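You operate a simulated robot arm through the tools that you are given. There is no shell and no other tool. Be economical: measure what you need, move in short steps, check, and stop when the job is done.

The job below is to be done with a simulated robot arm. You get a single attempt, and the scene is never put back.

TASK
Tare the empty red pot and fill it with about 300 g of soil.
Fine: leave it on the filler's plate and swing the spout aside again. Where these are worked on the way, their far stop is far enough and under half their travel is too little: filler spout.

Only the result counts: the job must be done as asked and must still hold three seconds after the hand-in. Knocking over, shifting, dropping, spilling or breaking anything else fails it.

THE ROBOT
A 6-joint arm with a two-finger parallel gripper, fixed in place. Base frame: the origin is at the foot of the arm, x ahead of it, y to its left, z up; the work surface is at about z = 760. Readings come in mm, rad, newtons and seconds.
With the tool pointing down near the work surface it reaches from about 240 to 640 mm from the base axis. Its first joint turns from -1.152 to 1.152 rad. Payload 2.7 kg.
The TCP is the grasp point between the finger pads, 23 mm short of the fingertips. In the tool frame z runs along the fingers and y along their closing line. Largest opening 94 mm; finger width 38, thickness 10; the body of the gripper, 54 by 96 mm, starts 39 mm behind the TCP.
Orientation is told as [roll, pitch, yaw] about the base's x, y, z axes, in that order, counted from this pose: with the fingers straight down and closing along the base's y, the tool's x points along the base's -x, its y along +y and its z along -z.

THE INTERFACE
- The arm moves only by the tool apply_moves. Its argument "plan" is a list of rows, each a list of 7 numbers: the shift along the tool's x, y, z in mm, then the turn, a rotation vector about the tool's x, y, z in degrees, then the opening, from 0 (shut) to 1 (fully open). In form: [[dx, dy, dz, ax, ay, az, gripper], ...]. A call has 1 to 8 rows; each row is the pose to reach, as a shift and turn from the pose commanded when the call began, along the tool's axes at that moment. Rows are played at 5 a second. More than 50 mm and 0.15 rad between two rows, or a gripper value outside its range, and nothing of the call is played. A pose out of reach is approached as far as the arm can. The call stops where the force on the tool passes 90 N (or 10 N more than at its start, if that is more) or the arm is blocked; 0.2 s more then pass. Each finger travels about 45 mm/s and halts on what it meets, pressing with about 35 N; the grip force reading is that of the motor and also rises with nothing between the fingers. The clock runs only during rows and for 0.2 s after the last one: add rows that repeat a pose to give the fingers time. It gives the time, the measured TCP pose, the force on the tool (base axes), the opening and the grip force at its end, in the units of the frame above (readings bear some noise), with the torque about the TCP (base axes, N m) and any sound that the robot's microphone picked up.
- Cameras (640 x 400 px; columns grow to the right, rows downward): "scene" is fixed at [54.2, -412.3, 1420.8]; the picture's right is [0.93, -0.37, 0.00], its down [-0.15, -0.38, -0.91] and it looks along [0.34, 0.85, -0.41] (base axes); focal length 322 px, centre (320, 200). "wrist" rides on the gripper at [86, 16, -74] in the tool frame; the picture's right is [-0.18, 0.98, 0.00], its down [-0.58, -0.11, -0.81] and it looks along [-0.79, -0.15, 0.59] (tool axes); focal length 243 px, centre (320, 200).
- get_image(camera): a new picture of that camera. It takes no simulated time.
- point_at(camera, pixels): for up to 12 pixels [column, row] of the newest picture of that camera ("zoom" is the newest enlarged one), the place [x, y, z] in the base frame of the surface seen there, good to about 3 mm. It takes no simulated time.
- close_up(camera, box): a new picture of the part [left, top, right, bottom] of that camera's present view, enlarged. It takes no simulated time.
- finish_job(): hands the job in; it is judged then, once.

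Keep the steps short. Do not move on a guess: measure, check each grasp and each placing, and mend mistakes. In all there are 80 turns and 54 pictures (those below and enlarged ones count). Leave the gripper open and the arm clear of the work at the hand-in unless told otherwise, and finish with a single line.

The tools are called after "Emit:" as name(argument=value, ...) on one line, values as JSON. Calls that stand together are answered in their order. apply_moves: Moves the arm, as the interface text tells. Its arguments: {"type":"object","properties":{"plan":{"type":"array"}},"required":["plan"]} The other tools are called the same way: get_image (camera) takes a picture; point_at (camera, pixels) gives the place of the surface under pixels of a picture; close_up (camera, box) takes an enlarged picture of a part of a camera's view; finish_job () hands the job in.

At the start:

```text
time: 0.0
tcp_pos: [333.4, 132.3, 1293.6]
ee_rot: [0.001, 0.001, 0.0]
ft_force: [0.3, -0.1, 0.7]
moment: [-0.01, 0.0, 0.0]
gripper_width: 93.9
finger_force: 0.1
```

scene: 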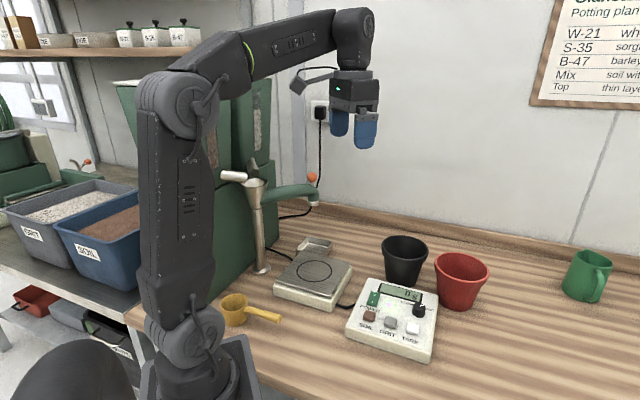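
wrist: 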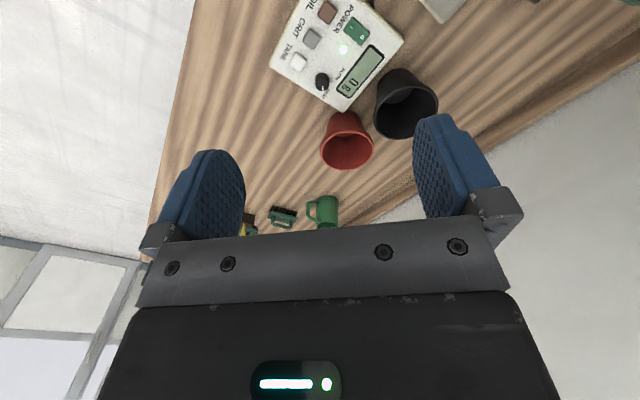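

I see the filler with its spout, a plate, a control panel and the red and black pots. I'll enlarge the relevant parts first.

Emit:
close_up(camera="scene", box=[330, 220, 510, 370])

Emit:
close_up(camera="scene", box=[190, 150, 370, 340])

Emit:
close_up(camera="scene", box=[520, 0, 640, 110])

Emit:
point_at(camera="scene", pixels=[[313, 271], [282, 290], [330, 300], [352, 264], [371, 315], [391, 323], [412, 327], [419, 308], [374, 297], [318, 178], [232, 176], [254, 184]])

Emit:
point_at(camera="scene", pixels=[[436, 263], [488, 268], [462, 254], [460, 282], [460, 309], [462, 268], [382, 245], [428, 247], [404, 286], [313, 250], [312, 203], [270, 188]])

```text
2.67 times, centred on (420, 295) of scene
```

zoom: 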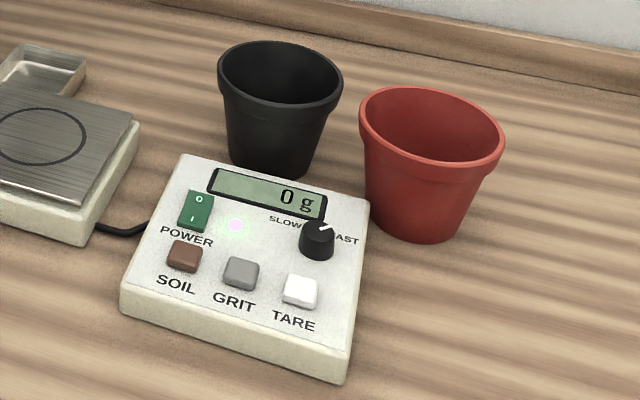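

```text
2.11 times, centred on (280, 245) of scene
```

zoom: 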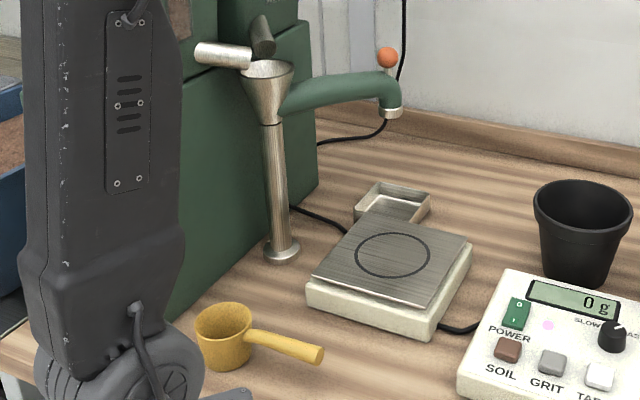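

```text
3.64 times, centred on (580, 55) of scene
```

zoom: 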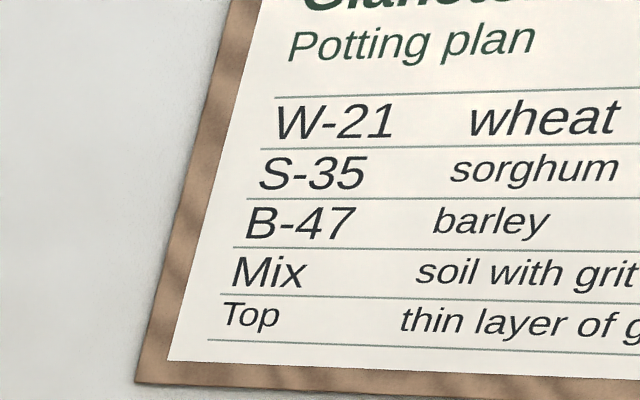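

```text
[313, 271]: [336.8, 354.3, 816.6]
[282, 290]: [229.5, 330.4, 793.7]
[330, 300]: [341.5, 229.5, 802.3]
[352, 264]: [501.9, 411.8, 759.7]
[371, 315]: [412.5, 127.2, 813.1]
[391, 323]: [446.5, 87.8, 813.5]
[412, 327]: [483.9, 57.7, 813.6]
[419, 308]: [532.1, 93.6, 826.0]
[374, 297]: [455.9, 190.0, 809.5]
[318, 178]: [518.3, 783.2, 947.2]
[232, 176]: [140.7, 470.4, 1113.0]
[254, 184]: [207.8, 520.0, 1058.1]
```

```text
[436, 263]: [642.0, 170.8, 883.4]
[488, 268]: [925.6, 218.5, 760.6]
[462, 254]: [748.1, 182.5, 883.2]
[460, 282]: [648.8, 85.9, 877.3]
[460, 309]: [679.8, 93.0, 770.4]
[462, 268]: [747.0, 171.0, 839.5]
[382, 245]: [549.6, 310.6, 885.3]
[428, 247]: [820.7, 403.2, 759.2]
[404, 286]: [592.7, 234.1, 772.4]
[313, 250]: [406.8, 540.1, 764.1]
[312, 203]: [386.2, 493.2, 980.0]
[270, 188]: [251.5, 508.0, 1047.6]
```

Next I'll enlarge the red pot and the spout to measure them more closely.

Emit:
close_up(camera="scene", box=[370, 225, 500, 325])

Emit:
point_at(camera="zoom", pixels=[[330, 160], [355, 142], [410, 128], [470, 140], [540, 170], [576, 212], [530, 248], [450, 247], [370, 215], [337, 270], [520, 330], [440, 390]])

Emit:
close_up(camera="scene", box=[210, 150, 370, 290])

Emit:
point_at(camera="zoom", pixels=[[411, 90], [411, 108], [418, 175], [400, 178], [350, 150], [300, 165], [216, 130], [180, 125], [220, 200], [228, 470], [245, 482], [205, 470]])

Emit:
get_image(camera="scene")

Emit:
point_at(camera="scene", pixels=[[298, 270], [330, 274], [315, 262], [312, 281], [280, 286], [330, 300], [350, 266], [306, 252], [332, 242], [301, 240], [297, 247], [323, 250]])

```text
4.00 times, centred on (435, 275) of scene
```

zoom: 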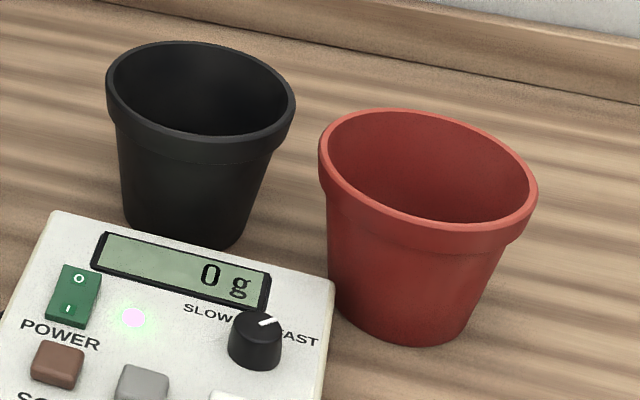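

```text
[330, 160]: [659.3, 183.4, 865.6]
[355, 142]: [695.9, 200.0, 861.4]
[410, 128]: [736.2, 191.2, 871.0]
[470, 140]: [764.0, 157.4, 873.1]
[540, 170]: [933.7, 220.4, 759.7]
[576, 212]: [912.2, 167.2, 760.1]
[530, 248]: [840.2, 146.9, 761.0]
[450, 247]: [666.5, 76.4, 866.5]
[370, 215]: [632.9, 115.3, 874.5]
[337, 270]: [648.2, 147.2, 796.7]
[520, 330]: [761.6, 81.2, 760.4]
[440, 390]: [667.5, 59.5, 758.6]
```

```text
2.86 times, centred on (290, 220) of scene
```

zoom: 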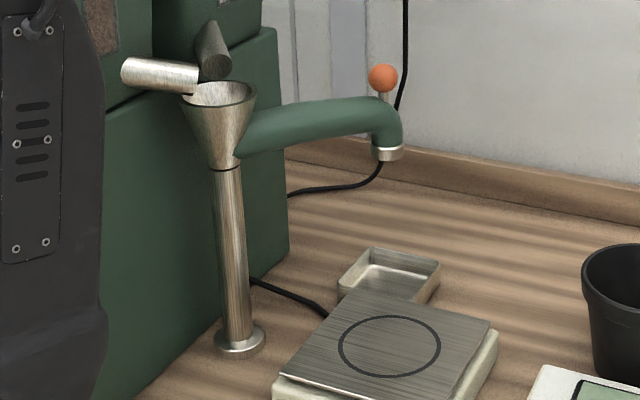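

```text
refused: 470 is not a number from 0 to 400
```

```text
46 pictures are left
```

scene: 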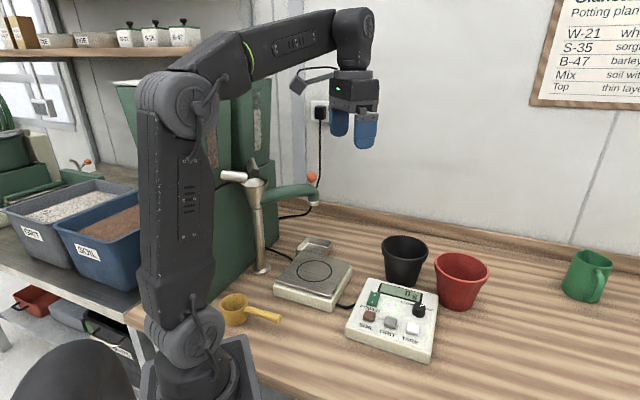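

```text
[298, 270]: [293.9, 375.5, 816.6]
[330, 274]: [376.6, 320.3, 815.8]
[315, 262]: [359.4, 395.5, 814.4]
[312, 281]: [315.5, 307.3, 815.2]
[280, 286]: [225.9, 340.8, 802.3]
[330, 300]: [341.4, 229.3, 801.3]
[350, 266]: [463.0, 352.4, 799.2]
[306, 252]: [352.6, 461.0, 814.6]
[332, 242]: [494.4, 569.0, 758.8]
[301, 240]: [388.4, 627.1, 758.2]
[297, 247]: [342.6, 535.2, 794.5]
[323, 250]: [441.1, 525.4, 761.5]
```

Pot and plate are roughly located. Now I'll measure the spout ball, outlet and post in the latest zoom: ball at about (383,78), outlet (388,152), post base (240,340).

Emit:
point_at(camera="zoom", pixels=[[383, 78], [378, 72], [388, 84], [384, 100], [388, 152], [388, 160], [330, 115], [270, 130], [230, 150], [235, 260], [240, 335], [240, 352]])

Emit:
point_at(camera="scene", pixels=[[404, 240], [390, 240], [425, 245], [405, 256], [405, 275], [414, 312], [420, 312], [368, 318], [412, 325], [436, 315], [373, 296], [388, 322]])

```text
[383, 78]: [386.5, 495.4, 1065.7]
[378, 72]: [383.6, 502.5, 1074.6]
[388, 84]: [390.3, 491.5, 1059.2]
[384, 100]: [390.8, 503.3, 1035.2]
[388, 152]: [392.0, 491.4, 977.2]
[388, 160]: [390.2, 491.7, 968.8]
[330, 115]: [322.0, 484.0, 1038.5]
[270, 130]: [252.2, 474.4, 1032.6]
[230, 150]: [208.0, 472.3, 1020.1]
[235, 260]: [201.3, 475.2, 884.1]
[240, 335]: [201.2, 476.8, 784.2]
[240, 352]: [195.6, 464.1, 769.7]
```

```text
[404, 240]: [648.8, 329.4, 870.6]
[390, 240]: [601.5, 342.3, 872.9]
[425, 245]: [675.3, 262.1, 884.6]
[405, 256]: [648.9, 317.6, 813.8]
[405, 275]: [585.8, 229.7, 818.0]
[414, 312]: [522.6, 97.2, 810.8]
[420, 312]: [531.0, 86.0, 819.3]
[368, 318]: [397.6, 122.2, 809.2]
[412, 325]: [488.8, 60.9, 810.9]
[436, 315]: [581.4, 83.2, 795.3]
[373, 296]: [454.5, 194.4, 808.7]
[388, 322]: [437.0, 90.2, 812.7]
```

The spout pivot is about (203,483). The ball is about (390,503,1063) and its radius matches the plate centre at (335,352). The red pot's rim centre is about (700,135), radius about 69, rim z 883. I'll grip its near rim wall with the closing line radial, so I turn the tool and move toward it first.

Emit:
apply_moves(plan=[[-20, -1, 20, 0, 0, 8.4, 1], [-40, -2, 40, 0, 0, 16.8, 1], [-60, -3, 60, 0, 0, 25.2, 1], [-80, -4, 80, 0, 0, 33.6, 1], [-100, -5, 100, 0, 0, 42, 1], [-120, -6, 120, 0, 0, 50.4, 1], [-140, -7, 140, 0, 0, 58.8, 1], [-160, -8, 160, 0, 0, 67.2, 1]])

```text
time: 1.8
tcp_pos: [492.5, 124.0, 1132.5]
ee_rot: [0.0, -0.001, -1.176]
ft_force: [-0.3, 0.6, -0.6]
moment: [-0.02, 0.03, 0.03]
gripper_width: 93.9
finger_force: 0.1
```

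Emit:
apply_moves(plan=[[-11, 22, 27, 0, 0, 6, 1], [-22, 45, 54, 0, 0, 11.8, 1], [-33, 67, 81, 0, 0, 11.8, 1], [-44, 90, 110, 0, 0, 11.8, 1]])

Emit:
apply_moves(plan=[[0, 0, 0, -5.5, 0, 0, 1], [0, 0, 0, -11, 0, 0, 1], [0, 0, 0, -11, 0, 0, 1]])

Emit:
get_image(camera="wrist")

Emit:
get_image(camera="scene")

```text
time: 2.8
tcp_pos: [590.5, 118.2, 1024.2]
ee_rot: [0.001, 0.001, -1.38]
ft_force: [-0.1, 0.2, -0.5]
moment: [-0.03, -0.01, -0.02]
gripper_width: 93.8
finger_force: 0.0
```

```text
time: 3.6
tcp_pos: [592.6, 119.7, 1022.9]
ee_rot: [0.192, 0.0, -1.378]
ft_force: [0.9, -0.2, 0.0]
moment: [0.02, 0.0, -0.02]
gripper_width: 94.1
finger_force: 0.1
```

```text
45 pictures are left
```

wrist: 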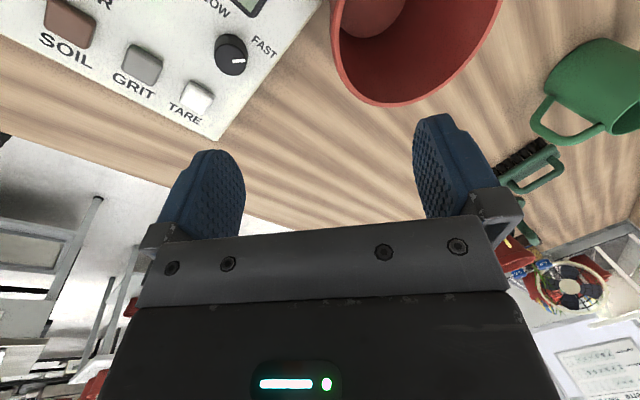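

```text
44 pictures are left
```

scene: 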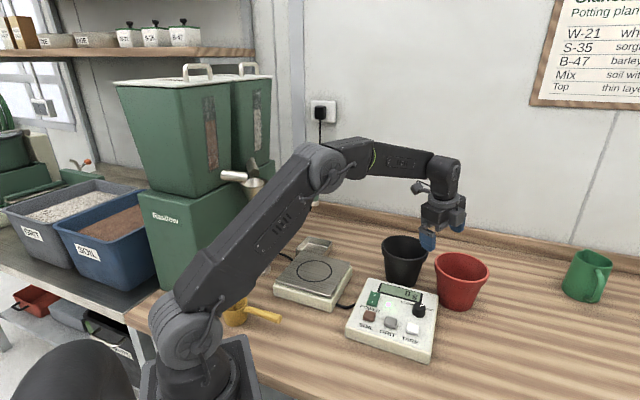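

The tool is tilted outward as wanted. I'll measure the rim in the wrist picture: left edge near (338,40), bottom near (395,104).

Emit:
point_at(camera="wrist", pixels=[[334, 5], [337, 30], [345, 55], [360, 85], [395, 104], [430, 100], [470, 75], [495, 30], [342, 20], [352, 50], [500, 5]])

Emit:
point_at(camera="scene", pixels=[[437, 262], [441, 257], [450, 253], [463, 253], [476, 257], [486, 265], [488, 271], [482, 279], [470, 282], [455, 279], [443, 273], [438, 268]])

```text
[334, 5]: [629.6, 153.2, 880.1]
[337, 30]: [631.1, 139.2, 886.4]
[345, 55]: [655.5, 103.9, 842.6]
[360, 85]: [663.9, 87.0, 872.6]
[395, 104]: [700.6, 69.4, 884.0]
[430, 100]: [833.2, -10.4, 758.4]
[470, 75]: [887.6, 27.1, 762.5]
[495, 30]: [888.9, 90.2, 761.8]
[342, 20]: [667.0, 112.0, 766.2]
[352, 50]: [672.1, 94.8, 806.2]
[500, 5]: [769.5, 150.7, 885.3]
```

```text
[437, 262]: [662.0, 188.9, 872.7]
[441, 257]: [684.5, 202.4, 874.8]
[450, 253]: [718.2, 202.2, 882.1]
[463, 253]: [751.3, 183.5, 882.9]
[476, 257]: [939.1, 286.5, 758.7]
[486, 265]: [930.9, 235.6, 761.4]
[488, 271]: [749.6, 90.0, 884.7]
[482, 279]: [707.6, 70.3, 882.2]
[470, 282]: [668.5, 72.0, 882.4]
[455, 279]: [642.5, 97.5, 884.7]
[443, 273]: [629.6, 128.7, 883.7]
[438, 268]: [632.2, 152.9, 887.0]
```

The rim fits a circle centred at (699,138), radius 69.5, top z 884. I'll lower the tool in two stages toward grasp point (635,125,872).

Emit:
apply_moves(plan=[[-2.6, 13, 20, 0, 0, 0, 1], [-2.6, 13, 50, 0, 0, 0, 1], [-2.6, 13, 80, 0, 0, 0, 1], [-2.6, 13, 100, 0, 0, 0, 1], [-2.6, 13, 100, 0, 0, 0, 1]])

Emit:
get_image(camera="wrist")

```text
time: 4.8
tcp_pos: [628.0, 122.3, 927.3]
ee_rot: [0.19, 0.0, -1.38]
ft_force: [-0.3, 0.1, 0.2]
moment: [-0.01, -0.02, 0.01]
gripper_width: 94.1
finger_force: 0.0
```

```text
43 pictures are left
```

wrist: 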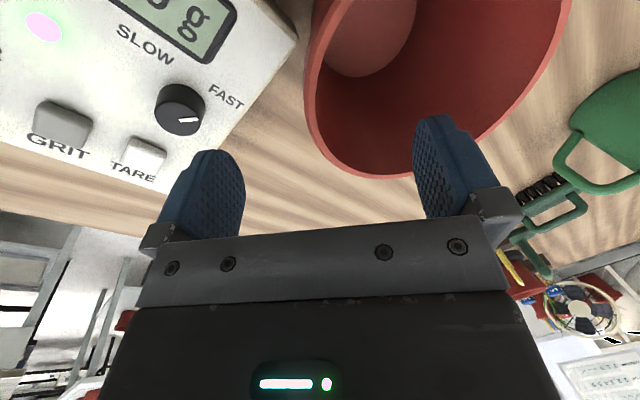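

Both fingers straddle the near rim wall. I'll go down the last 55 mm and close.

Emit:
apply_moves(plan=[[1.6, -3.2, 20, 0, 0, 0, 1], [1.6, -3.2, 40, 0, 0, 0, 1], [1.6, -3.2, 55, 0, 0, 0, 1], [1.6, -3.2, 55, 0, 0, 0, 1]])

Emit:
get_image(camera="wrist")

```text
time: 5.8
tcp_pos: [634.4, 124.5, 870.0]
ee_rot: [0.19, 0.0, -1.378]
ft_force: [0.0, 0.0, 0.1]
moment: [0.01, 0.01, -0.01]
gripper_width: 94.2
finger_force: 0.1
```

```text
42 pictures are left
```

wrist: 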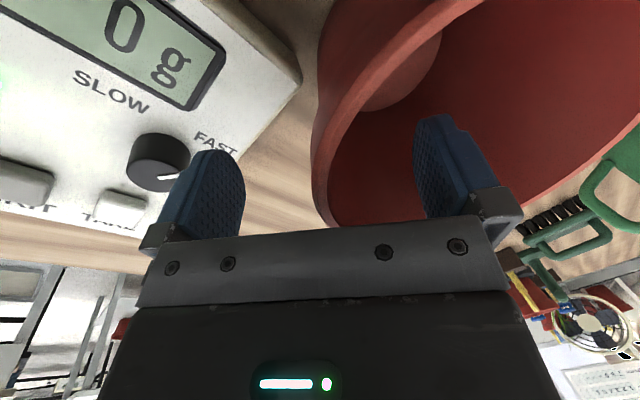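

The wall lies between the fingers, so I close.

Emit:
apply_moves(plan=[[0, 0, 0, 0, 0, 0, 0.5], [0, 0, 0, 0, 0, 0, 0], [0, 0, 0, 0, 0, 0, 0], [0, 0, 0, 0, 0, 0, 0], [0, 0, 0, 0, 0, 0, 0], [0, 0, 0, 0, 0, 0, 0], [0, 0, 0, 0, 0, 0, 0]])

```text
time: 7.4
tcp_pos: [633.8, 125.3, 871.3]
ee_rot: [0.192, 0.001, -1.38]
ft_force: [0.1, 0.5, 0.4]
moment: [-0.04, 0.05, 0.0]
gripper_width: 8.4
finger_force: 35.2
```

It holds a wall 8.4 mm thick. I lift it straight up and check.

Emit:
apply_moves(plan=[[0, 3, -15, 0, 0, 0, 0], [0, 8, -39, 0, 0, 0, 0], [0, 15, -78, 0, 0, 0, 0], [0, 23, -118, 0, 0, 0, 0], [0, 30, -157, 0, 0, 0, 0], [0, 30, -157, 0, 0, 0, 0]])

Emit:
get_image(camera="scene")

```text
time: 8.8
tcp_pos: [633.9, 120.3, 1032.1]
ee_rot: [0.19, 0.0, -1.379]
ft_force: [-0.4, -0.4, 0.1]
moment: [-0.05, 0.02, 0.03]
gripper_width: 0.1
finger_force: 34.9
```

```text
41 pictures are left
```

scene: 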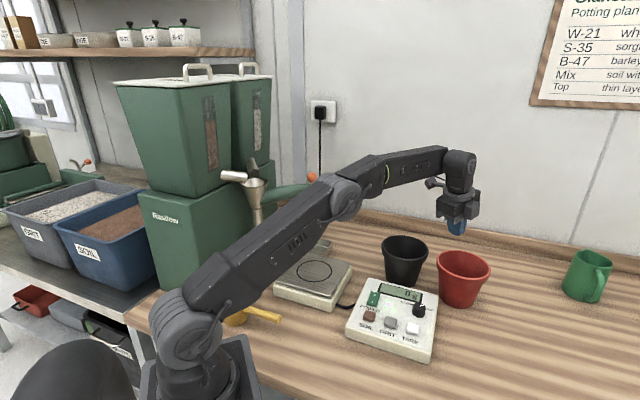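

The grip slipped: the fingers are empty and the pot is still standing on the bench. I'll look closely at the pot's wall before trying again.

Emit:
close_up(camera="scene", box=[425, 240, 505, 315])

Emit:
point_at(camera="scene", pixels=[[439, 265], [447, 276], [460, 282], [473, 283], [486, 276], [452, 253], [466, 253], [455, 283], [455, 288], [455, 293], [455, 298], [455, 303]])

Emit:
get_image(camera="wrist")

```text
5.33 times, centred on (465, 278) of scene
```

zoom: 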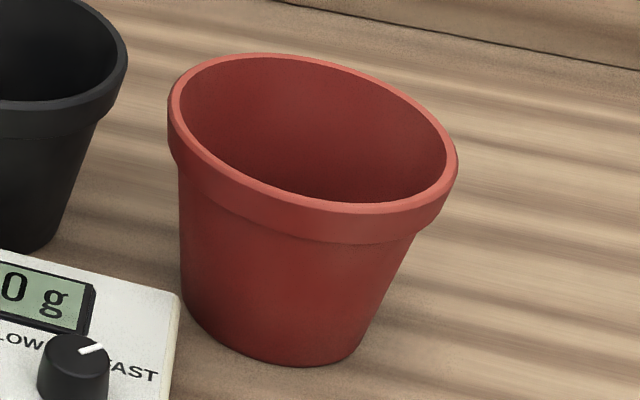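

```text
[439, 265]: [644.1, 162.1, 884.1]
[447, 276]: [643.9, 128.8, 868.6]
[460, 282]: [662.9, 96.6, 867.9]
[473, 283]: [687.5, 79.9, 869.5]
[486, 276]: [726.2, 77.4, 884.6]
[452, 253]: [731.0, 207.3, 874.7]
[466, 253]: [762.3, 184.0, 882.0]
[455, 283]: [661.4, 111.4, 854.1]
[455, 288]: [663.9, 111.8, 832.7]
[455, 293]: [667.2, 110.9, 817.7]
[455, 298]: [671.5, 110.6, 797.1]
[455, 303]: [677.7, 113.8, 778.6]
```

```text
39 pictures are left
```

wrist: 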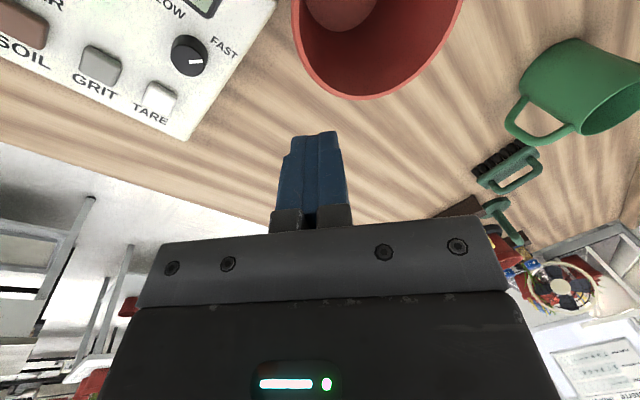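

The pot slid about 12 mm outward. I'll measure its rim again in the current wrist picture.

Emit:
point_at(camera="wrist", pixels=[[294, 10], [298, 40], [310, 65], [330, 86], [350, 95], [372, 98], [400, 93], [425, 75], [445, 45], [458, 10]])

Emit:
point_at(camera="zoom", pixels=[[174, 95], [190, 150], [235, 192], [300, 209], [380, 210], [435, 185], [453, 155], [270, 57], [190, 72], [230, 63], [240, 215], [245, 235]])

```text
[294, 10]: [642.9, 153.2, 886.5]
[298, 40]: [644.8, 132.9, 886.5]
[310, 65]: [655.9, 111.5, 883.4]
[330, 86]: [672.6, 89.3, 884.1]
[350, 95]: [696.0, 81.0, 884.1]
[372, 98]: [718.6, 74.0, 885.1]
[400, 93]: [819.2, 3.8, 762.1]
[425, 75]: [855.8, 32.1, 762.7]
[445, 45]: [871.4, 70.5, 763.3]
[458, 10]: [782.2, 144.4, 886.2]
```

```text
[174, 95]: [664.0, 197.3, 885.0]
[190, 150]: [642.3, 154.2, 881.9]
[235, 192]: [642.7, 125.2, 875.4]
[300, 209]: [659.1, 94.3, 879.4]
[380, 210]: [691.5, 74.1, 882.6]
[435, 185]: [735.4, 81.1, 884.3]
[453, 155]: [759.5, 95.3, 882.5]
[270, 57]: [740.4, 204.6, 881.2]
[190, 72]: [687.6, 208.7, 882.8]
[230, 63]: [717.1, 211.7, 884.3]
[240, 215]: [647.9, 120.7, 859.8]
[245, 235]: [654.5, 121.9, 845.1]
```

The rim centre is now (712,143.5). I'll open, approach the near wall a bit deeper (TCP about (650,131,864)), and this time lift slowly while reading the force.

Emit:
apply_moves(plan=[[0, 0, 0, 0, 0, 0, 1], [3, -5, 20, 0, 0, 0, 1], [8, -14.5, 40, 0, 0, 0, 1], [8, -14.5, 60, 0, 0, 0, 1], [8, -14.5, 85, 0, 0, 0, 1], [8, -14.5, 110, 0, 0, 0, 1], [8, -14.5, 110, 0, 0, 0, 1]])

Emit:
get_image(camera="wrist")

```text
time: 10.4
tcp_pos: [638.0, 131.9, 921.1]
ee_rot: [0.193, 0.0, -1.379]
ft_force: [0.1, -0.3, 0.8]
moment: [-0.01, -0.02, 0.01]
gripper_width: 94.3
finger_force: 0.1
```

```text
38 pictures are left
```

wrist: 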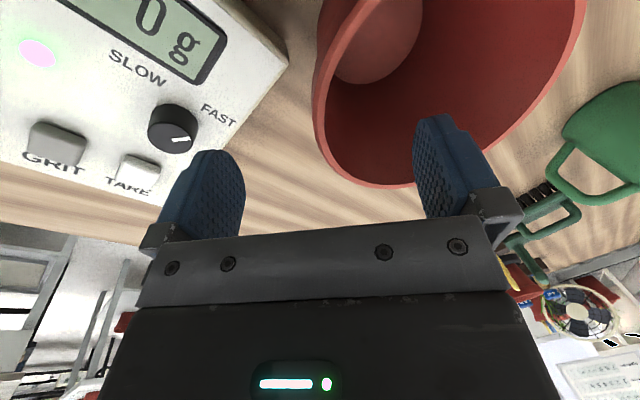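

Emit:
apply_moves(plan=[[-2.9, 0.6, 20, 0, 0, 0, 1], [-2.9, 0.6, 40, 0, 0, 0, 1], [-2.9, 0.6, 58, 0, 0, 0, 1], [-2.9, 0.6, 58, 0, 0, 0, 1]])

Emit:
apply_moves(plan=[[0, 0, 0, 0, 0, 0, 0.6], [0, 0, 0, 0, 0, 0, 0.3], [0, 0, 0, 0, 0, 0, 0], [0, 0, 0, 0, 0, 0, 0], [0, 0, 0, 0, 0, 0, 0], [0, 0, 0, 0, 0, 0, 0], [0, 0, 0, 0, 0, 0, 0], [0, 0, 0, 0, 0, 0, 0]])

Emit:
close_up(camera="scene", box=[410, 190, 520, 320])

Emit:
get_image(camera="wrist")

```text
time: 11.4
tcp_pos: [649.7, 133.2, 865.9]
ee_rot: [0.193, 0.0, -1.379]
ft_force: [0.6, -0.3, -0.7]
moment: [-0.01, -0.03, 0.01]
gripper_width: 94.0
finger_force: 0.1
```

```text
time: 13.2
tcp_pos: [649.7, 132.3, 863.3]
ee_rot: [0.191, -0.002, -1.379]
ft_force: [-0.5, 0.6, 0.6]
moment: [-0.03, 0.0, 0.01]
gripper_width: 6.1
finger_force: 34.8
```

```text
3.08 times, centred on (465, 255) of scene
```

zoom: 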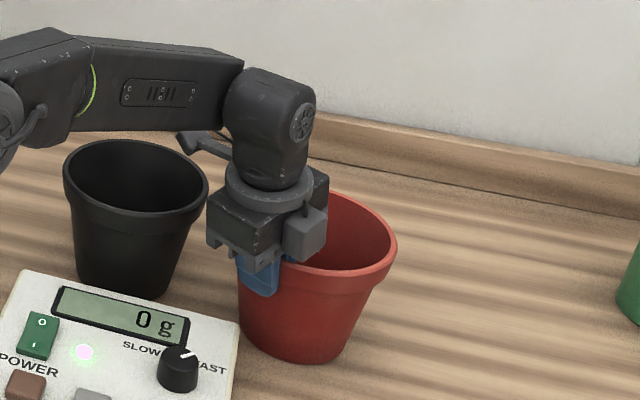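

```text
36 pictures are left
```

wrist: 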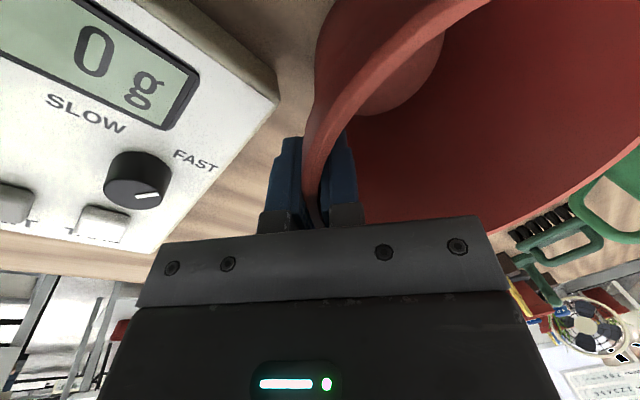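

This time the pads sit deeper and flatter (6.1 mm). I'll lift a few mm, slowly.

Emit:
apply_moves(plan=[[0, 0.4, -2, 0, 0, 0, 0], [0, 0.8, -4, 0, 0, 0, 0], [0, 1.5, -8, 0, 0, 0, 0], [0, 2.3, -12, 0, 0, 0, 0], [0, 2.9, -15, 0, 0, 0, 0], [0, 2.9, -15, 0, 0, 0, 0]])

Emit:
close_up(camera="scene", box=[410, 190, 520, 320])

```text
time: 14.6
tcp_pos: [648.2, 134.5, 882.2]
ee_rot: [0.192, 0.0, -1.38]
ft_force: [0.6, -0.4, -1.2]
moment: [0.01, 0.01, 0.01]
gripper_width: 6.3
finger_force: 35.1
```

```text
3.08 times, centred on (465, 255) of scene
```

zoom: 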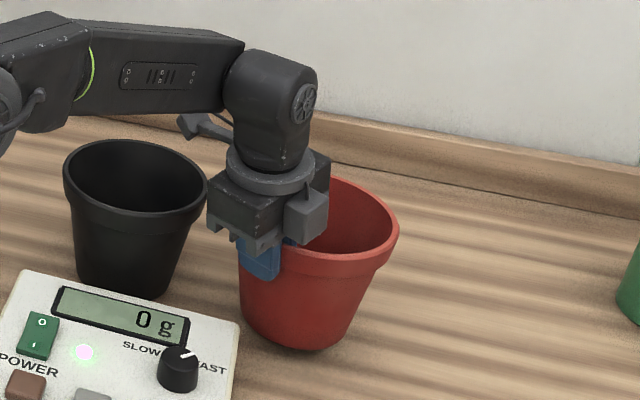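

It lifts, and the load is light (about 1 N). I continue up to clear everything.

Emit:
apply_moves(plan=[[0, 2, -10, 0, 0, 0, 0], [0, 5, -25, 0, 0, 0, 0], [0, 9, -47, 0, 0, 0, 0], [0, 14, -72, 0, 0, 0, 0], [0, 19, -97, 0, 0, 0, 0], [0, 24, -122, 0, 0, 0, 0], [0, 29, -147, 0, 0, 0, 0], [0, 34, -170, 0, 0, 0, 0]])

Emit:
get_image(camera="scene")

```text
time: 16.4
tcp_pos: [641.1, 130.2, 1052.0]
ee_rot: [0.189, 0.0, -1.379]
ft_force: [-0.7, -0.4, -1.2]
moment: [0.02, 0.01, 0.03]
gripper_width: 6.4
finger_force: 35.2
out of reach, approached as far as the arm can: row 7, 8
```

```text
34 pictures are left
```

scene: 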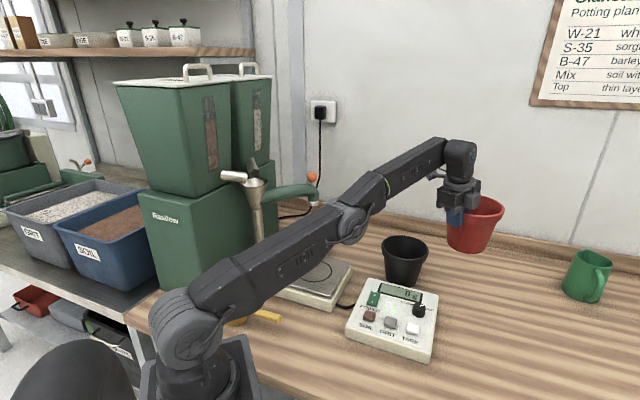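

Held firmly. Now I retract toward the base at this height.

Emit:
apply_moves(plan=[[0, -20, -4, 0, 0, 0, 0], [0, -53, -10, 0, 0, 0, 0], [0, -88, -17, 0, 0, 0, 0], [0, -123, -24, 0, 0, 0, 0], [0, -158, -31, 0, 0, 0, 0], [0, -193, -37.5, 0, 0, 0, 0], [0, -220, -43, 0, 0, 0, 0], [0, -230, -45, 0, 0, 0, 0]])

```text
time: 18.2
tcp_pos: [409.6, 87.6, 1052.1]
ee_rot: [0.192, 0.0, -1.378]
ft_force: [-0.4, -0.9, -1.1]
moment: [0.0, 0.04, 0.0]
gripper_width: 6.1
finger_force: 35.0
out of reach, approached as far as the arm can: row 1
```

Before swinging over to the plate I check where the filler's green housing stands.

Emit:
get_image(camera="scene")

Emit:
point_at(camera="scene", pixels=[[165, 285], [150, 240], [220, 240], [245, 240], [232, 176], [253, 163], [150, 130], [225, 120], [265, 150], [272, 85], [240, 200], [273, 220]])

```text
33 pictures are left
```

scene: 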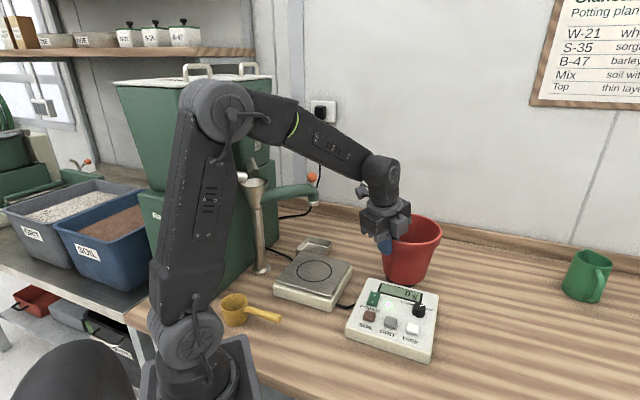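

```text
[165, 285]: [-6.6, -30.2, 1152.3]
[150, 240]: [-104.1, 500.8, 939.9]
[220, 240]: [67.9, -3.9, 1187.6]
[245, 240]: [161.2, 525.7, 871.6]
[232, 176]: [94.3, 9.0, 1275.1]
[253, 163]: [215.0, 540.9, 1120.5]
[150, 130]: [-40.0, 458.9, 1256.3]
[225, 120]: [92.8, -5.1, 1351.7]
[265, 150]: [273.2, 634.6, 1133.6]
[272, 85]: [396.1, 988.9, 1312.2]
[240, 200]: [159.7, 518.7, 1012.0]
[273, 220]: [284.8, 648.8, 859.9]
```

The housing lies beyond y ≈ 460, so the swing is clear. I rotate about the base axis toward the plate.

Emit:
apply_moves(plan=[[20, -0.6, -0.1, 0, 0.5, -2.8, 0], [41.8, -2.3, -0.4, 0, 1.1, -5.8, 0], [83.3, -8.6, -1.7, 0, 2.25, -11.6, 0], [124.2, -18.7, -3.6, 0, 3.4, -17.4, 0], [163.6, -33.1, -6.4, 0, 4.5, -23.2, 0], [201.5, -51.4, -10, 0, 5.6, -29, 0], [237.4, -72.8, -14.2, 0, 6.8, -34.8, 0], [237.4, -72.8, -14.2, 0, 6.8, -34.8, 0]])

Emit:
get_image(camera="scene")

Emit:
get_image(camera="wrist")

```text
time: 20.0
tcp_pos: [291.6, 306.3, 1054.3]
ee_rot: [0.193, 0.0, -0.76]
ft_force: [-0.3, 0.3, -0.7]
moment: [-0.04, 0.01, 0.0]
gripper_width: 6.1
finger_force: 35.1
```

```text
32 pictures are left
```

scene: 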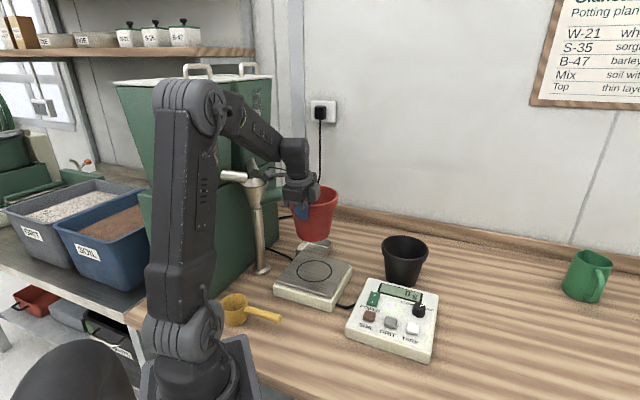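

```text
31 pictures are left
```

wrist: 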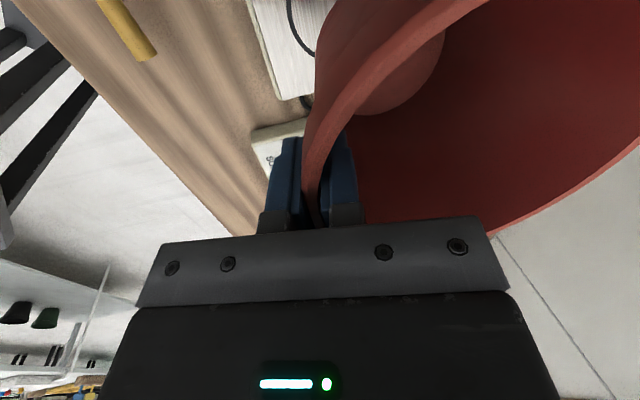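

The pot hangs above the plate. I measure its rim and base to align it with the ring.

Emit:
close_up(camera="scene", box=[260, 165, 360, 325])

Emit:
point_at(camera="scene", pixels=[[335, 196], [325, 203], [318, 205], [320, 188], [330, 190], [315, 220], [315, 230], [305, 238], [315, 241], [325, 239], [297, 225], [332, 225]])

```text
2.50 times, centred on (310, 245) of scene
```

zoom: 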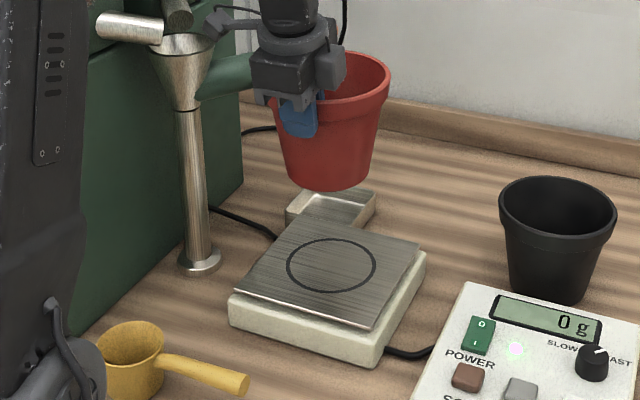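

```text
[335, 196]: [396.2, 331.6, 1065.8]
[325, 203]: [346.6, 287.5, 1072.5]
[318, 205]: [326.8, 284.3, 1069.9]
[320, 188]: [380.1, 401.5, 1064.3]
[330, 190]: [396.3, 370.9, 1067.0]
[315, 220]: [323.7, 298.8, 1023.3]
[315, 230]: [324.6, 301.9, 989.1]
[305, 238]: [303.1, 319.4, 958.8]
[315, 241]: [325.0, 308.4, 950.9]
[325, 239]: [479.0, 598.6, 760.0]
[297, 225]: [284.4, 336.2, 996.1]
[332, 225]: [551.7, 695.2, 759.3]
```

The pot is centred over the ring within a few mm. I lower it most of the way.

Emit:
apply_moves(plan=[[0, -3, 15, 0, 0, 0, 0], [0, -7.5, 39, 0, 0, 0, 0], [0, -12, 64, 0, 0, 0, 0], [0, -17, 88, 0, 0, 0, 0], [0, -21, 108, 0, 0, 0, 0], [0, -22, 113, 0, 0, 0, 0], [0, -22, 113, 0, 0, 0, 0]])

Emit:
close_up(camera="scene", box=[260, 200, 360, 325])

```text
time: 21.6
tcp_pos: [293.1, 308.2, 936.9]
ee_rot: [0.192, 0.0, -0.761]
ft_force: [-0.6, 0.2, -1.6]
moment: [-0.03, 0.04, 0.01]
gripper_width: 6.4
finger_force: 35.0
```

```text
3.20 times, centred on (310, 262) of scene
```

zoom: 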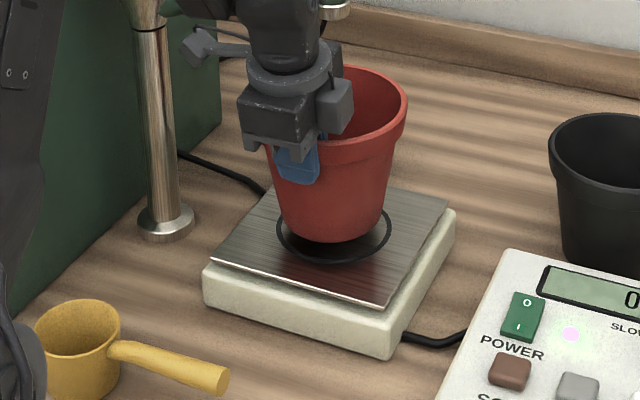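

Just above the plate. I lower in small steps, reading force.

Emit:
apply_moves(plan=[[0, -0.8, 4, 0, 0, 0, 0], [0, -1.5, 8, 0, 0, 0, 0], [0, -1.9, 10, 0, 0, 0, 0], [0, -1.9, 10, 0, 0, 0, 0]])

Emit:
close_up(camera="scene", box=[270, 220, 430, 320])

```text
time: 22.6
tcp_pos: [293.0, 306.5, 925.5]
ee_rot: [0.192, 0.001, -0.759]
ft_force: [-0.5, 0.2, -0.4]
moment: [-0.04, 0.02, 0.0]
gripper_width: 6.1
finger_force: 35.0
```

```text
4.00 times, centred on (350, 270) of scene
```

zoom: 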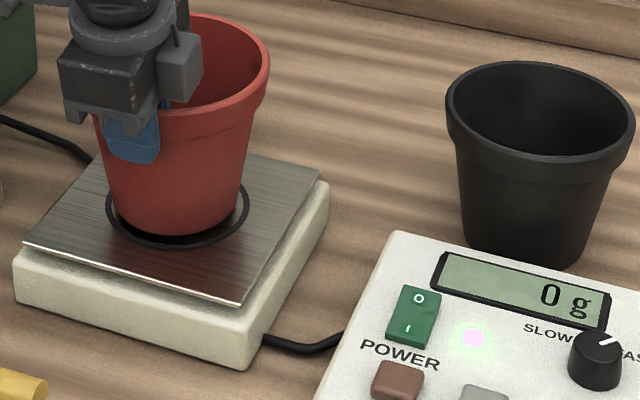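

Still 0 g, so a few mm remain. I lower 3 to 6 mm more.

Emit:
apply_moves(plan=[[0, -0.4, 2, 0, 0, 0, 0], [0, -0.8, 4, 0, 0, 0, 0], [0, -0.8, 4, 0, 0, 0, 0], [0, -0.8, 4, 0, 0, 0, 0]])

Emit:
close_up(camera="scene", box=[270, 220, 430, 320])

```text
time: 23.6
tcp_pos: [293.1, 305.5, 921.6]
ee_rot: [0.192, 0.0, -0.759]
ft_force: [-0.3, 0.0, -0.3]
moment: [-0.03, 0.03, -0.01]
gripper_width: 6.4
finger_force: 34.7
```

```text
4.00 times, centred on (350, 270) of scene
```

zoom: 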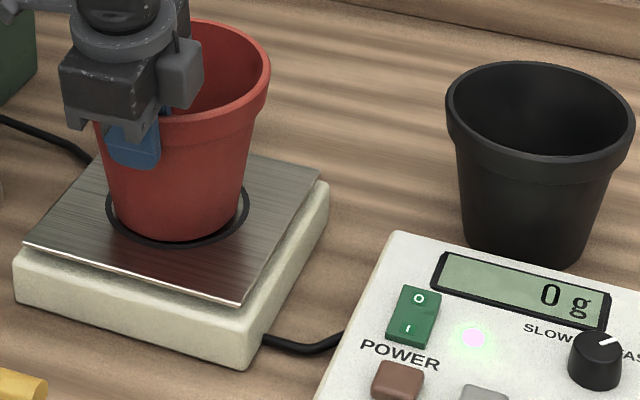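

Emit:
apply_moves(plan=[[0, -0.3, 1.5, 0, 0, 0, 0], [0, -0.6, 3, 0, 0, 0, 0], [0, -0.6, 3, 0, 0, 0, 0]])

Emit:
close_up(camera="scene", box=[270, 220, 430, 320])

```text
time: 24.4
tcp_pos: [292.1, 306.3, 919.7]
ee_rot: [0.193, 0.0, -0.76]
ft_force: [-0.7, -4.3, 10.3]
moment: [-0.14, 0.0, 0.0]
gripper_width: 6.0
finger_force: 34.8
```

```text
4.00 times, centred on (350, 270) of scene
```

zoom: 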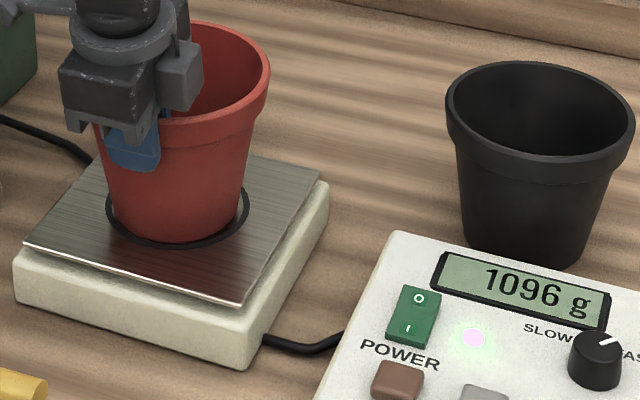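

In contact: the scale reads 1096 g from my downward push. I release by opening partly.

Emit:
apply_moves(plan=[[0, 0, 0, 0, 0, 0, 0.3], [0, 0, 0, 0, 0, 0, 0.6], [0, 0, 0, 0, 0, 0, 0.7], [0, 0, 0, 0, 0, 0, 0.7], [0, 0, 0, 0, 0, 0, 0.7]])

Emit:
close_up(camera="scene", box=[270, 220, 430, 320])

```text
time: 25.6
tcp_pos: [291.9, 305.2, 920.2]
ee_rot: [0.192, 0.0, -0.76]
ft_force: [-0.1, 0.6, 0.2]
moment: [-0.01, -0.02, 0.0]
gripper_width: 65.8
finger_force: 0.0
```

```text
4.00 times, centred on (350, 270) of scene
```

zoom: 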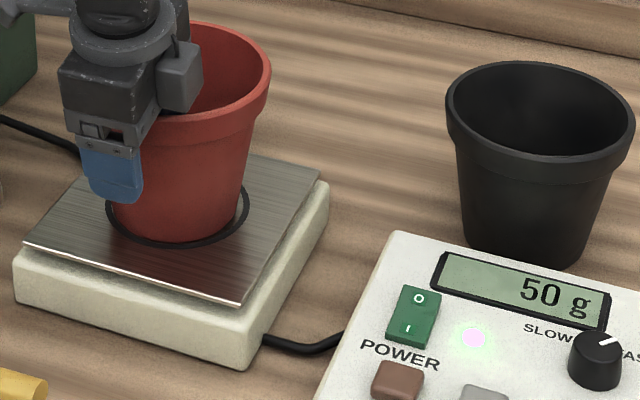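

The scale shows the pot's 50 g; it stands free. I back out along the fingers, straighten the tool and close.

Emit:
apply_moves(plan=[[0, 0, -15, 0, 0, 0, 0.7], [0, 0, -40, 0, 0, 0, 0.7], [0, 0, -70, 0, 0, 0, 0.7], [0, -10, -95, 0, 0, 0, 0.4], [0, -20, -110, 5.5, 0, 0, 0], [0, -30, -110, 11, 0, 0, 0], [0, -30, -110, 11, 0, 0, 0], [0, -30, -110, 11, 0, 0, 0]])

Emit:
get_image(camera="scene")

Emit:
point_at(camera="scene", pixels=[[412, 327], [411, 325], [413, 329], [391, 322], [369, 315], [371, 313], [367, 318], [407, 322], [409, 336], [382, 330], [426, 331], [415, 321]])

```text
time: 27.4
tcp_pos: [259.1, 271.5, 1020.5]
ee_rot: [0.001, 0.001, -0.759]
ft_force: [-0.2, 0.9, -0.9]
moment: [0.01, 0.02, 0.0]
gripper_width: 0.1
finger_force: 35.3
```

```text
24 pictures are left
```

scene: 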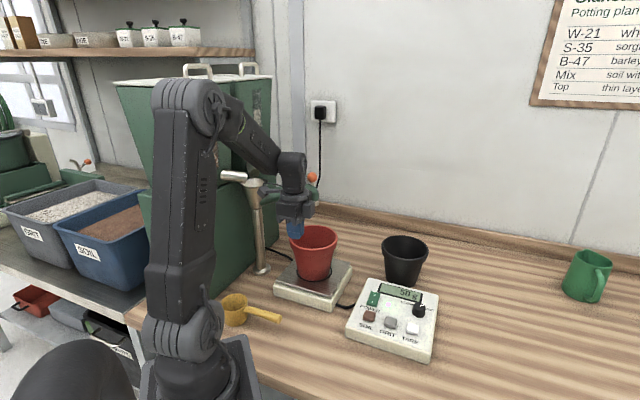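

```text
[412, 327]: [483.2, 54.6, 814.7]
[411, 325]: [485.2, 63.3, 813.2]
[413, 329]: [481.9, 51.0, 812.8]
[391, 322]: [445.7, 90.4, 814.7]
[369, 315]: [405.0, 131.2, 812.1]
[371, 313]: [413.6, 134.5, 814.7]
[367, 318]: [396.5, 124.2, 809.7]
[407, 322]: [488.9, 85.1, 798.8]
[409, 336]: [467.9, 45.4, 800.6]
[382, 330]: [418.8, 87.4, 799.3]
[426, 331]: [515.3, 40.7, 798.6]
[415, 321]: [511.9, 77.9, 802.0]
```

Button tops are at z ≈ 814: SOIL (408,127), GRIT (446,90), TARE (483,56). I move the closed fingers above TARE.

Emit:
apply_moves(plan=[[-40, 0, 0, 0, 0, 0, 0], [-85, 0, 10, 0, 0, 0, 0], [-130, -1, 25, 0, 0, 0, 0], [-175, -1, 45, 0, 0, 0, 0], [-220, -2, 70, 0, 0, 0, 0], [-265, -2, 95, 0, 0, 0, 0], [-300, -2, 115, 0, 0, 0, 0], [-310.8, -2.2, 130, 0, 0, 0, 0]])

Emit:
apply_moves(plan=[[0, 0, 15, 0, 0, 0, 0], [0, 0, 30, 0, 0, 0, 0], [0, 0, 40, 0, 0, 0, 0], [0, 0, 40, 0, 0, 0, 0]])

Emit:
close_up(camera="scene", box=[340, 250, 480, 360])

```text
refused: row 5 steps farther than a row can; nothing moved
```

```text
time: 28.4
tcp_pos: [257.1, 269.9, 981.2]
ee_rot: [0.0, 0.0, -0.759]
ft_force: [-1.2, -0.5, 1.2]
moment: [-0.01, 0.03, 0.02]
gripper_width: 0.0
finger_force: 34.8
```

```text
3.64 times, centred on (410, 305) of scene
```

zoom: 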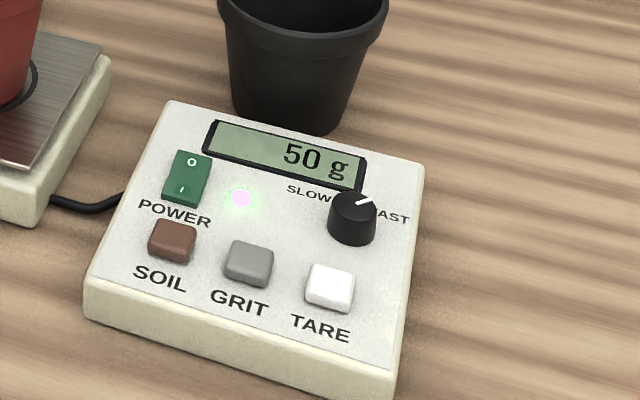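

One row was too long, so only the 40 mm descent happened, in free space and harmlessly. I move over TARE in shorter rows.

Emit:
apply_moves(plan=[[-38, 0, 0, 0, 0, 0, 0], [-77, 0, 5, 0, 0, 0, 0], [-117, 0, 15, 0, 0, 0, 0], [-157, 0, 28, 0, 0, 0, 0], [-197, 0, 42, 0, 0, 0, 0], [-237, 0, 56, 0, 0, 0, 0], [-277, 0, 70, 0, 0, 0, 0], [-311, 0, 81, 0, 0, 0, 0]])

```text
time: 30.2
tcp_pos: [483.2, 55.2, 899.8]
ee_rot: [0.0, -0.001, -0.76]
ft_force: [0.5, 1.1, -0.4]
moment: [0.0, -0.01, 0.02]
gripper_width: 0.3
finger_force: 35.1
```

Above TARE. I press down 3 to 4 mm past the button top and come back up.

Emit:
apply_moves(plan=[[0, 0, 35, 0, 0, 0, 0], [0, 0, 55, 0, 0, 0, 0], [0, 0, 63, 0, 0, 0, 0], [0, 0, 67, 0, 0, 0, 0], [0, 0, 67, 0, 0, 0, 0]])

Emit:
close_up(camera="scene", box=[340, 250, 480, 360])

```text
time: 31.4
tcp_pos: [481.7, 55.0, 832.8]
ee_rot: [0.001, -0.001, -0.759]
ft_force: [-0.9, 0.3, 1.2]
moment: [0.04, 0.0, -0.01]
gripper_width: 0.2
finger_force: 34.7
```

```text
3.64 times, centred on (410, 305) of scene
```

zoom: 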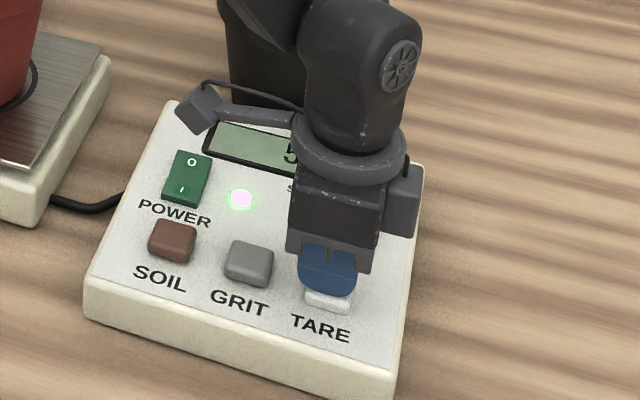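

Force is only about 1 N and the display still starts with "5". I press a little further.

Emit:
apply_moves(plan=[[0, 0, 1.5, 0, 0, 0, 0], [0, 0, 3, 0, 0, 0, 0], [0, 0, 3, 0, 0, 0, 0]])

```text
time: 32.2
tcp_pos: [481.9, 55.1, 830.7]
ee_rot: [0.001, 0.0, -0.76]
ft_force: [-1.3, -0.2, 2.7]
moment: [-0.07, 0.02, 0.01]
gripper_width: 0.4
finger_force: 35.1
heard: click
```

Click heard. I lift off and read the display, moving toward SOIL at the same time, well above it.

Emit:
apply_moves(plan=[[0, 0, -15, 0, 0, 0, 0], [0, 0, -50, 0, 0, 0, 0], [40, 0, -80, 0, 0, 0, 0], [80, 0, -110, 0, 0, 0, 0], [120, 0, -140, 0, 0, 0, 0], [120, 0, -140, 0, 0, 0, 0]])

Emit:
close_up(camera="scene", box=[230, 150, 480, 345])

```text
time: 33.6
tcp_pos: [394.1, 136.0, 969.3]
ee_rot: [0.0, 0.0, -0.759]
ft_force: [0.3, -0.6, 0.2]
moment: [-0.01, -0.01, 0.01]
gripper_width: 0.0
finger_force: 34.9
```

```text
2.05 times, centred on (355, 248) of scene
```

zoom: 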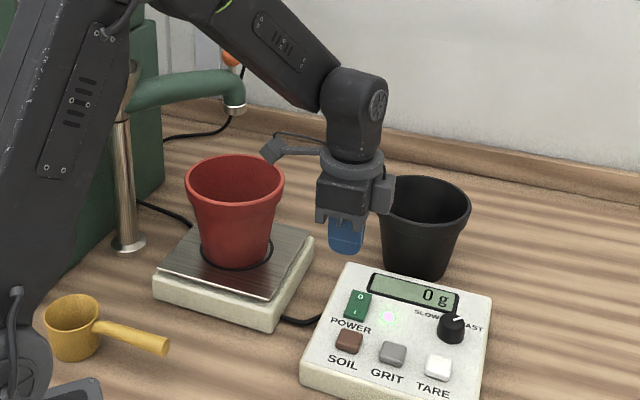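

Tare done: 0 g with the pot on. Next is the spout, by its orange ball at about (392,507,1061). I rise over the pot area while turning the fingers to straddle the spout tube.

Emit:
apply_moves(plan=[[8, 5, -33, 0, 0, -6.1, 0.2], [30, 20, -62, 0, 0, -12.2, 0.6], [53, 35, -90, 0, 0, -18.3, 0.6], [76, 50, -118, 0, 0, -24.4, 0.6], [99, 65, -142, 0, 0, -30.5, 0.6], [122, 82, -160, 0, 0, -36.6, 0.6], [145, 97, -172, 0, 0, -42.7, 0.6], [165.4, 110.5, -181, 0, 0, -49, 0.6]])

Emit:
close_up(camera="wrist", box=[160, 0, 480, 200])

```text
time: 35.4
tcp_pos: [352.6, 329.4, 1151.2]
ee_rot: [0.0, 0.001, 0.1]
ft_force: [-0.8, 0.7, 0.2]
moment: [0.01, -0.02, -0.01]
gripper_width: 56.4
finger_force: 0.1
```

```text
2.00 times, centred on (320, 100) of wrist
```

zoom: 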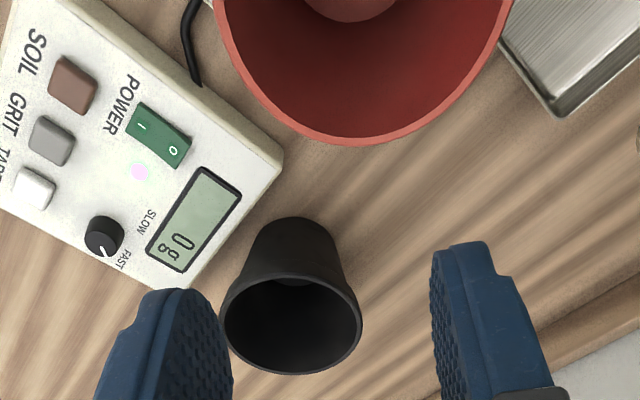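

Fingers are turned to straddle. I now tilt 25° and move to a point 70 mm behind and above the ball, staying over it.

Emit:
apply_moves(plan=[[-3, 20, 0, 0, -7, 0, 0.75], [-8, 50, 0, 0, -14, 0, 0.75], [-14, 85, 5, 0, -21, 0, 0.75], [-20, 120, 10, 0, -25, 0, 0.75], [-25, 150, 18, 0, -25, 0, 0.75], [-27.4, 172.7, 24, 0, -25, 0, 0.75], [-27.4, 172.7, 24, 0, -25, 0, 0.75]])

Emit:
get_image(camera="wrist")

Emit:
close_up(camera="scene", box=[210, 100, 370, 220])

```text
time: 37.0
tcp_pos: [368.2, 503.6, 1127.3]
ee_rot: [0.0, -0.434, 0.094]
ft_force: [0.0, -0.2, 0.3]
moment: [0.0, 0.01, 0.0]
gripper_width: 70.7
finger_force: 0.0
out of reach, approached as far as the arm can: row 6, 7
```

```text
19 pictures are left
```

wrist: 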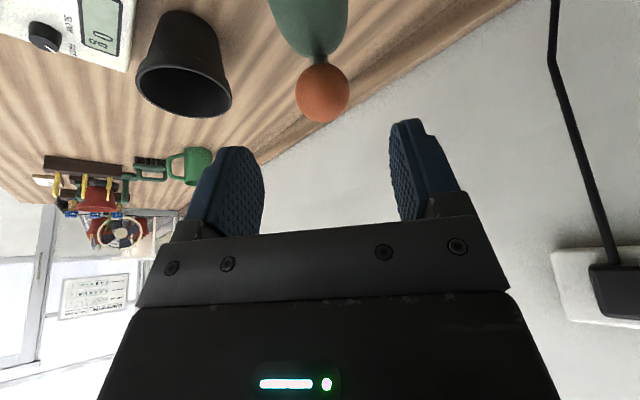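

```text
3.33 times, centred on (290, 160) of scene
```

zoom: 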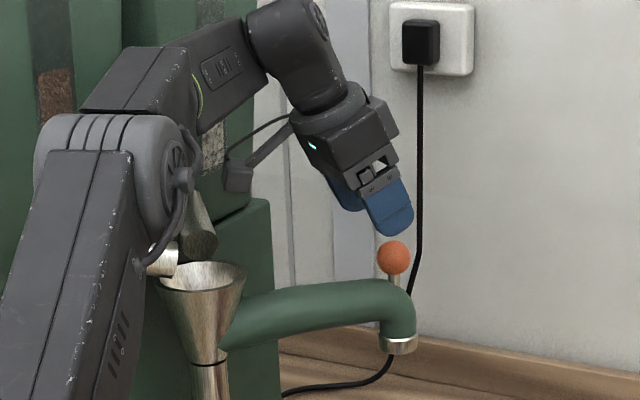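

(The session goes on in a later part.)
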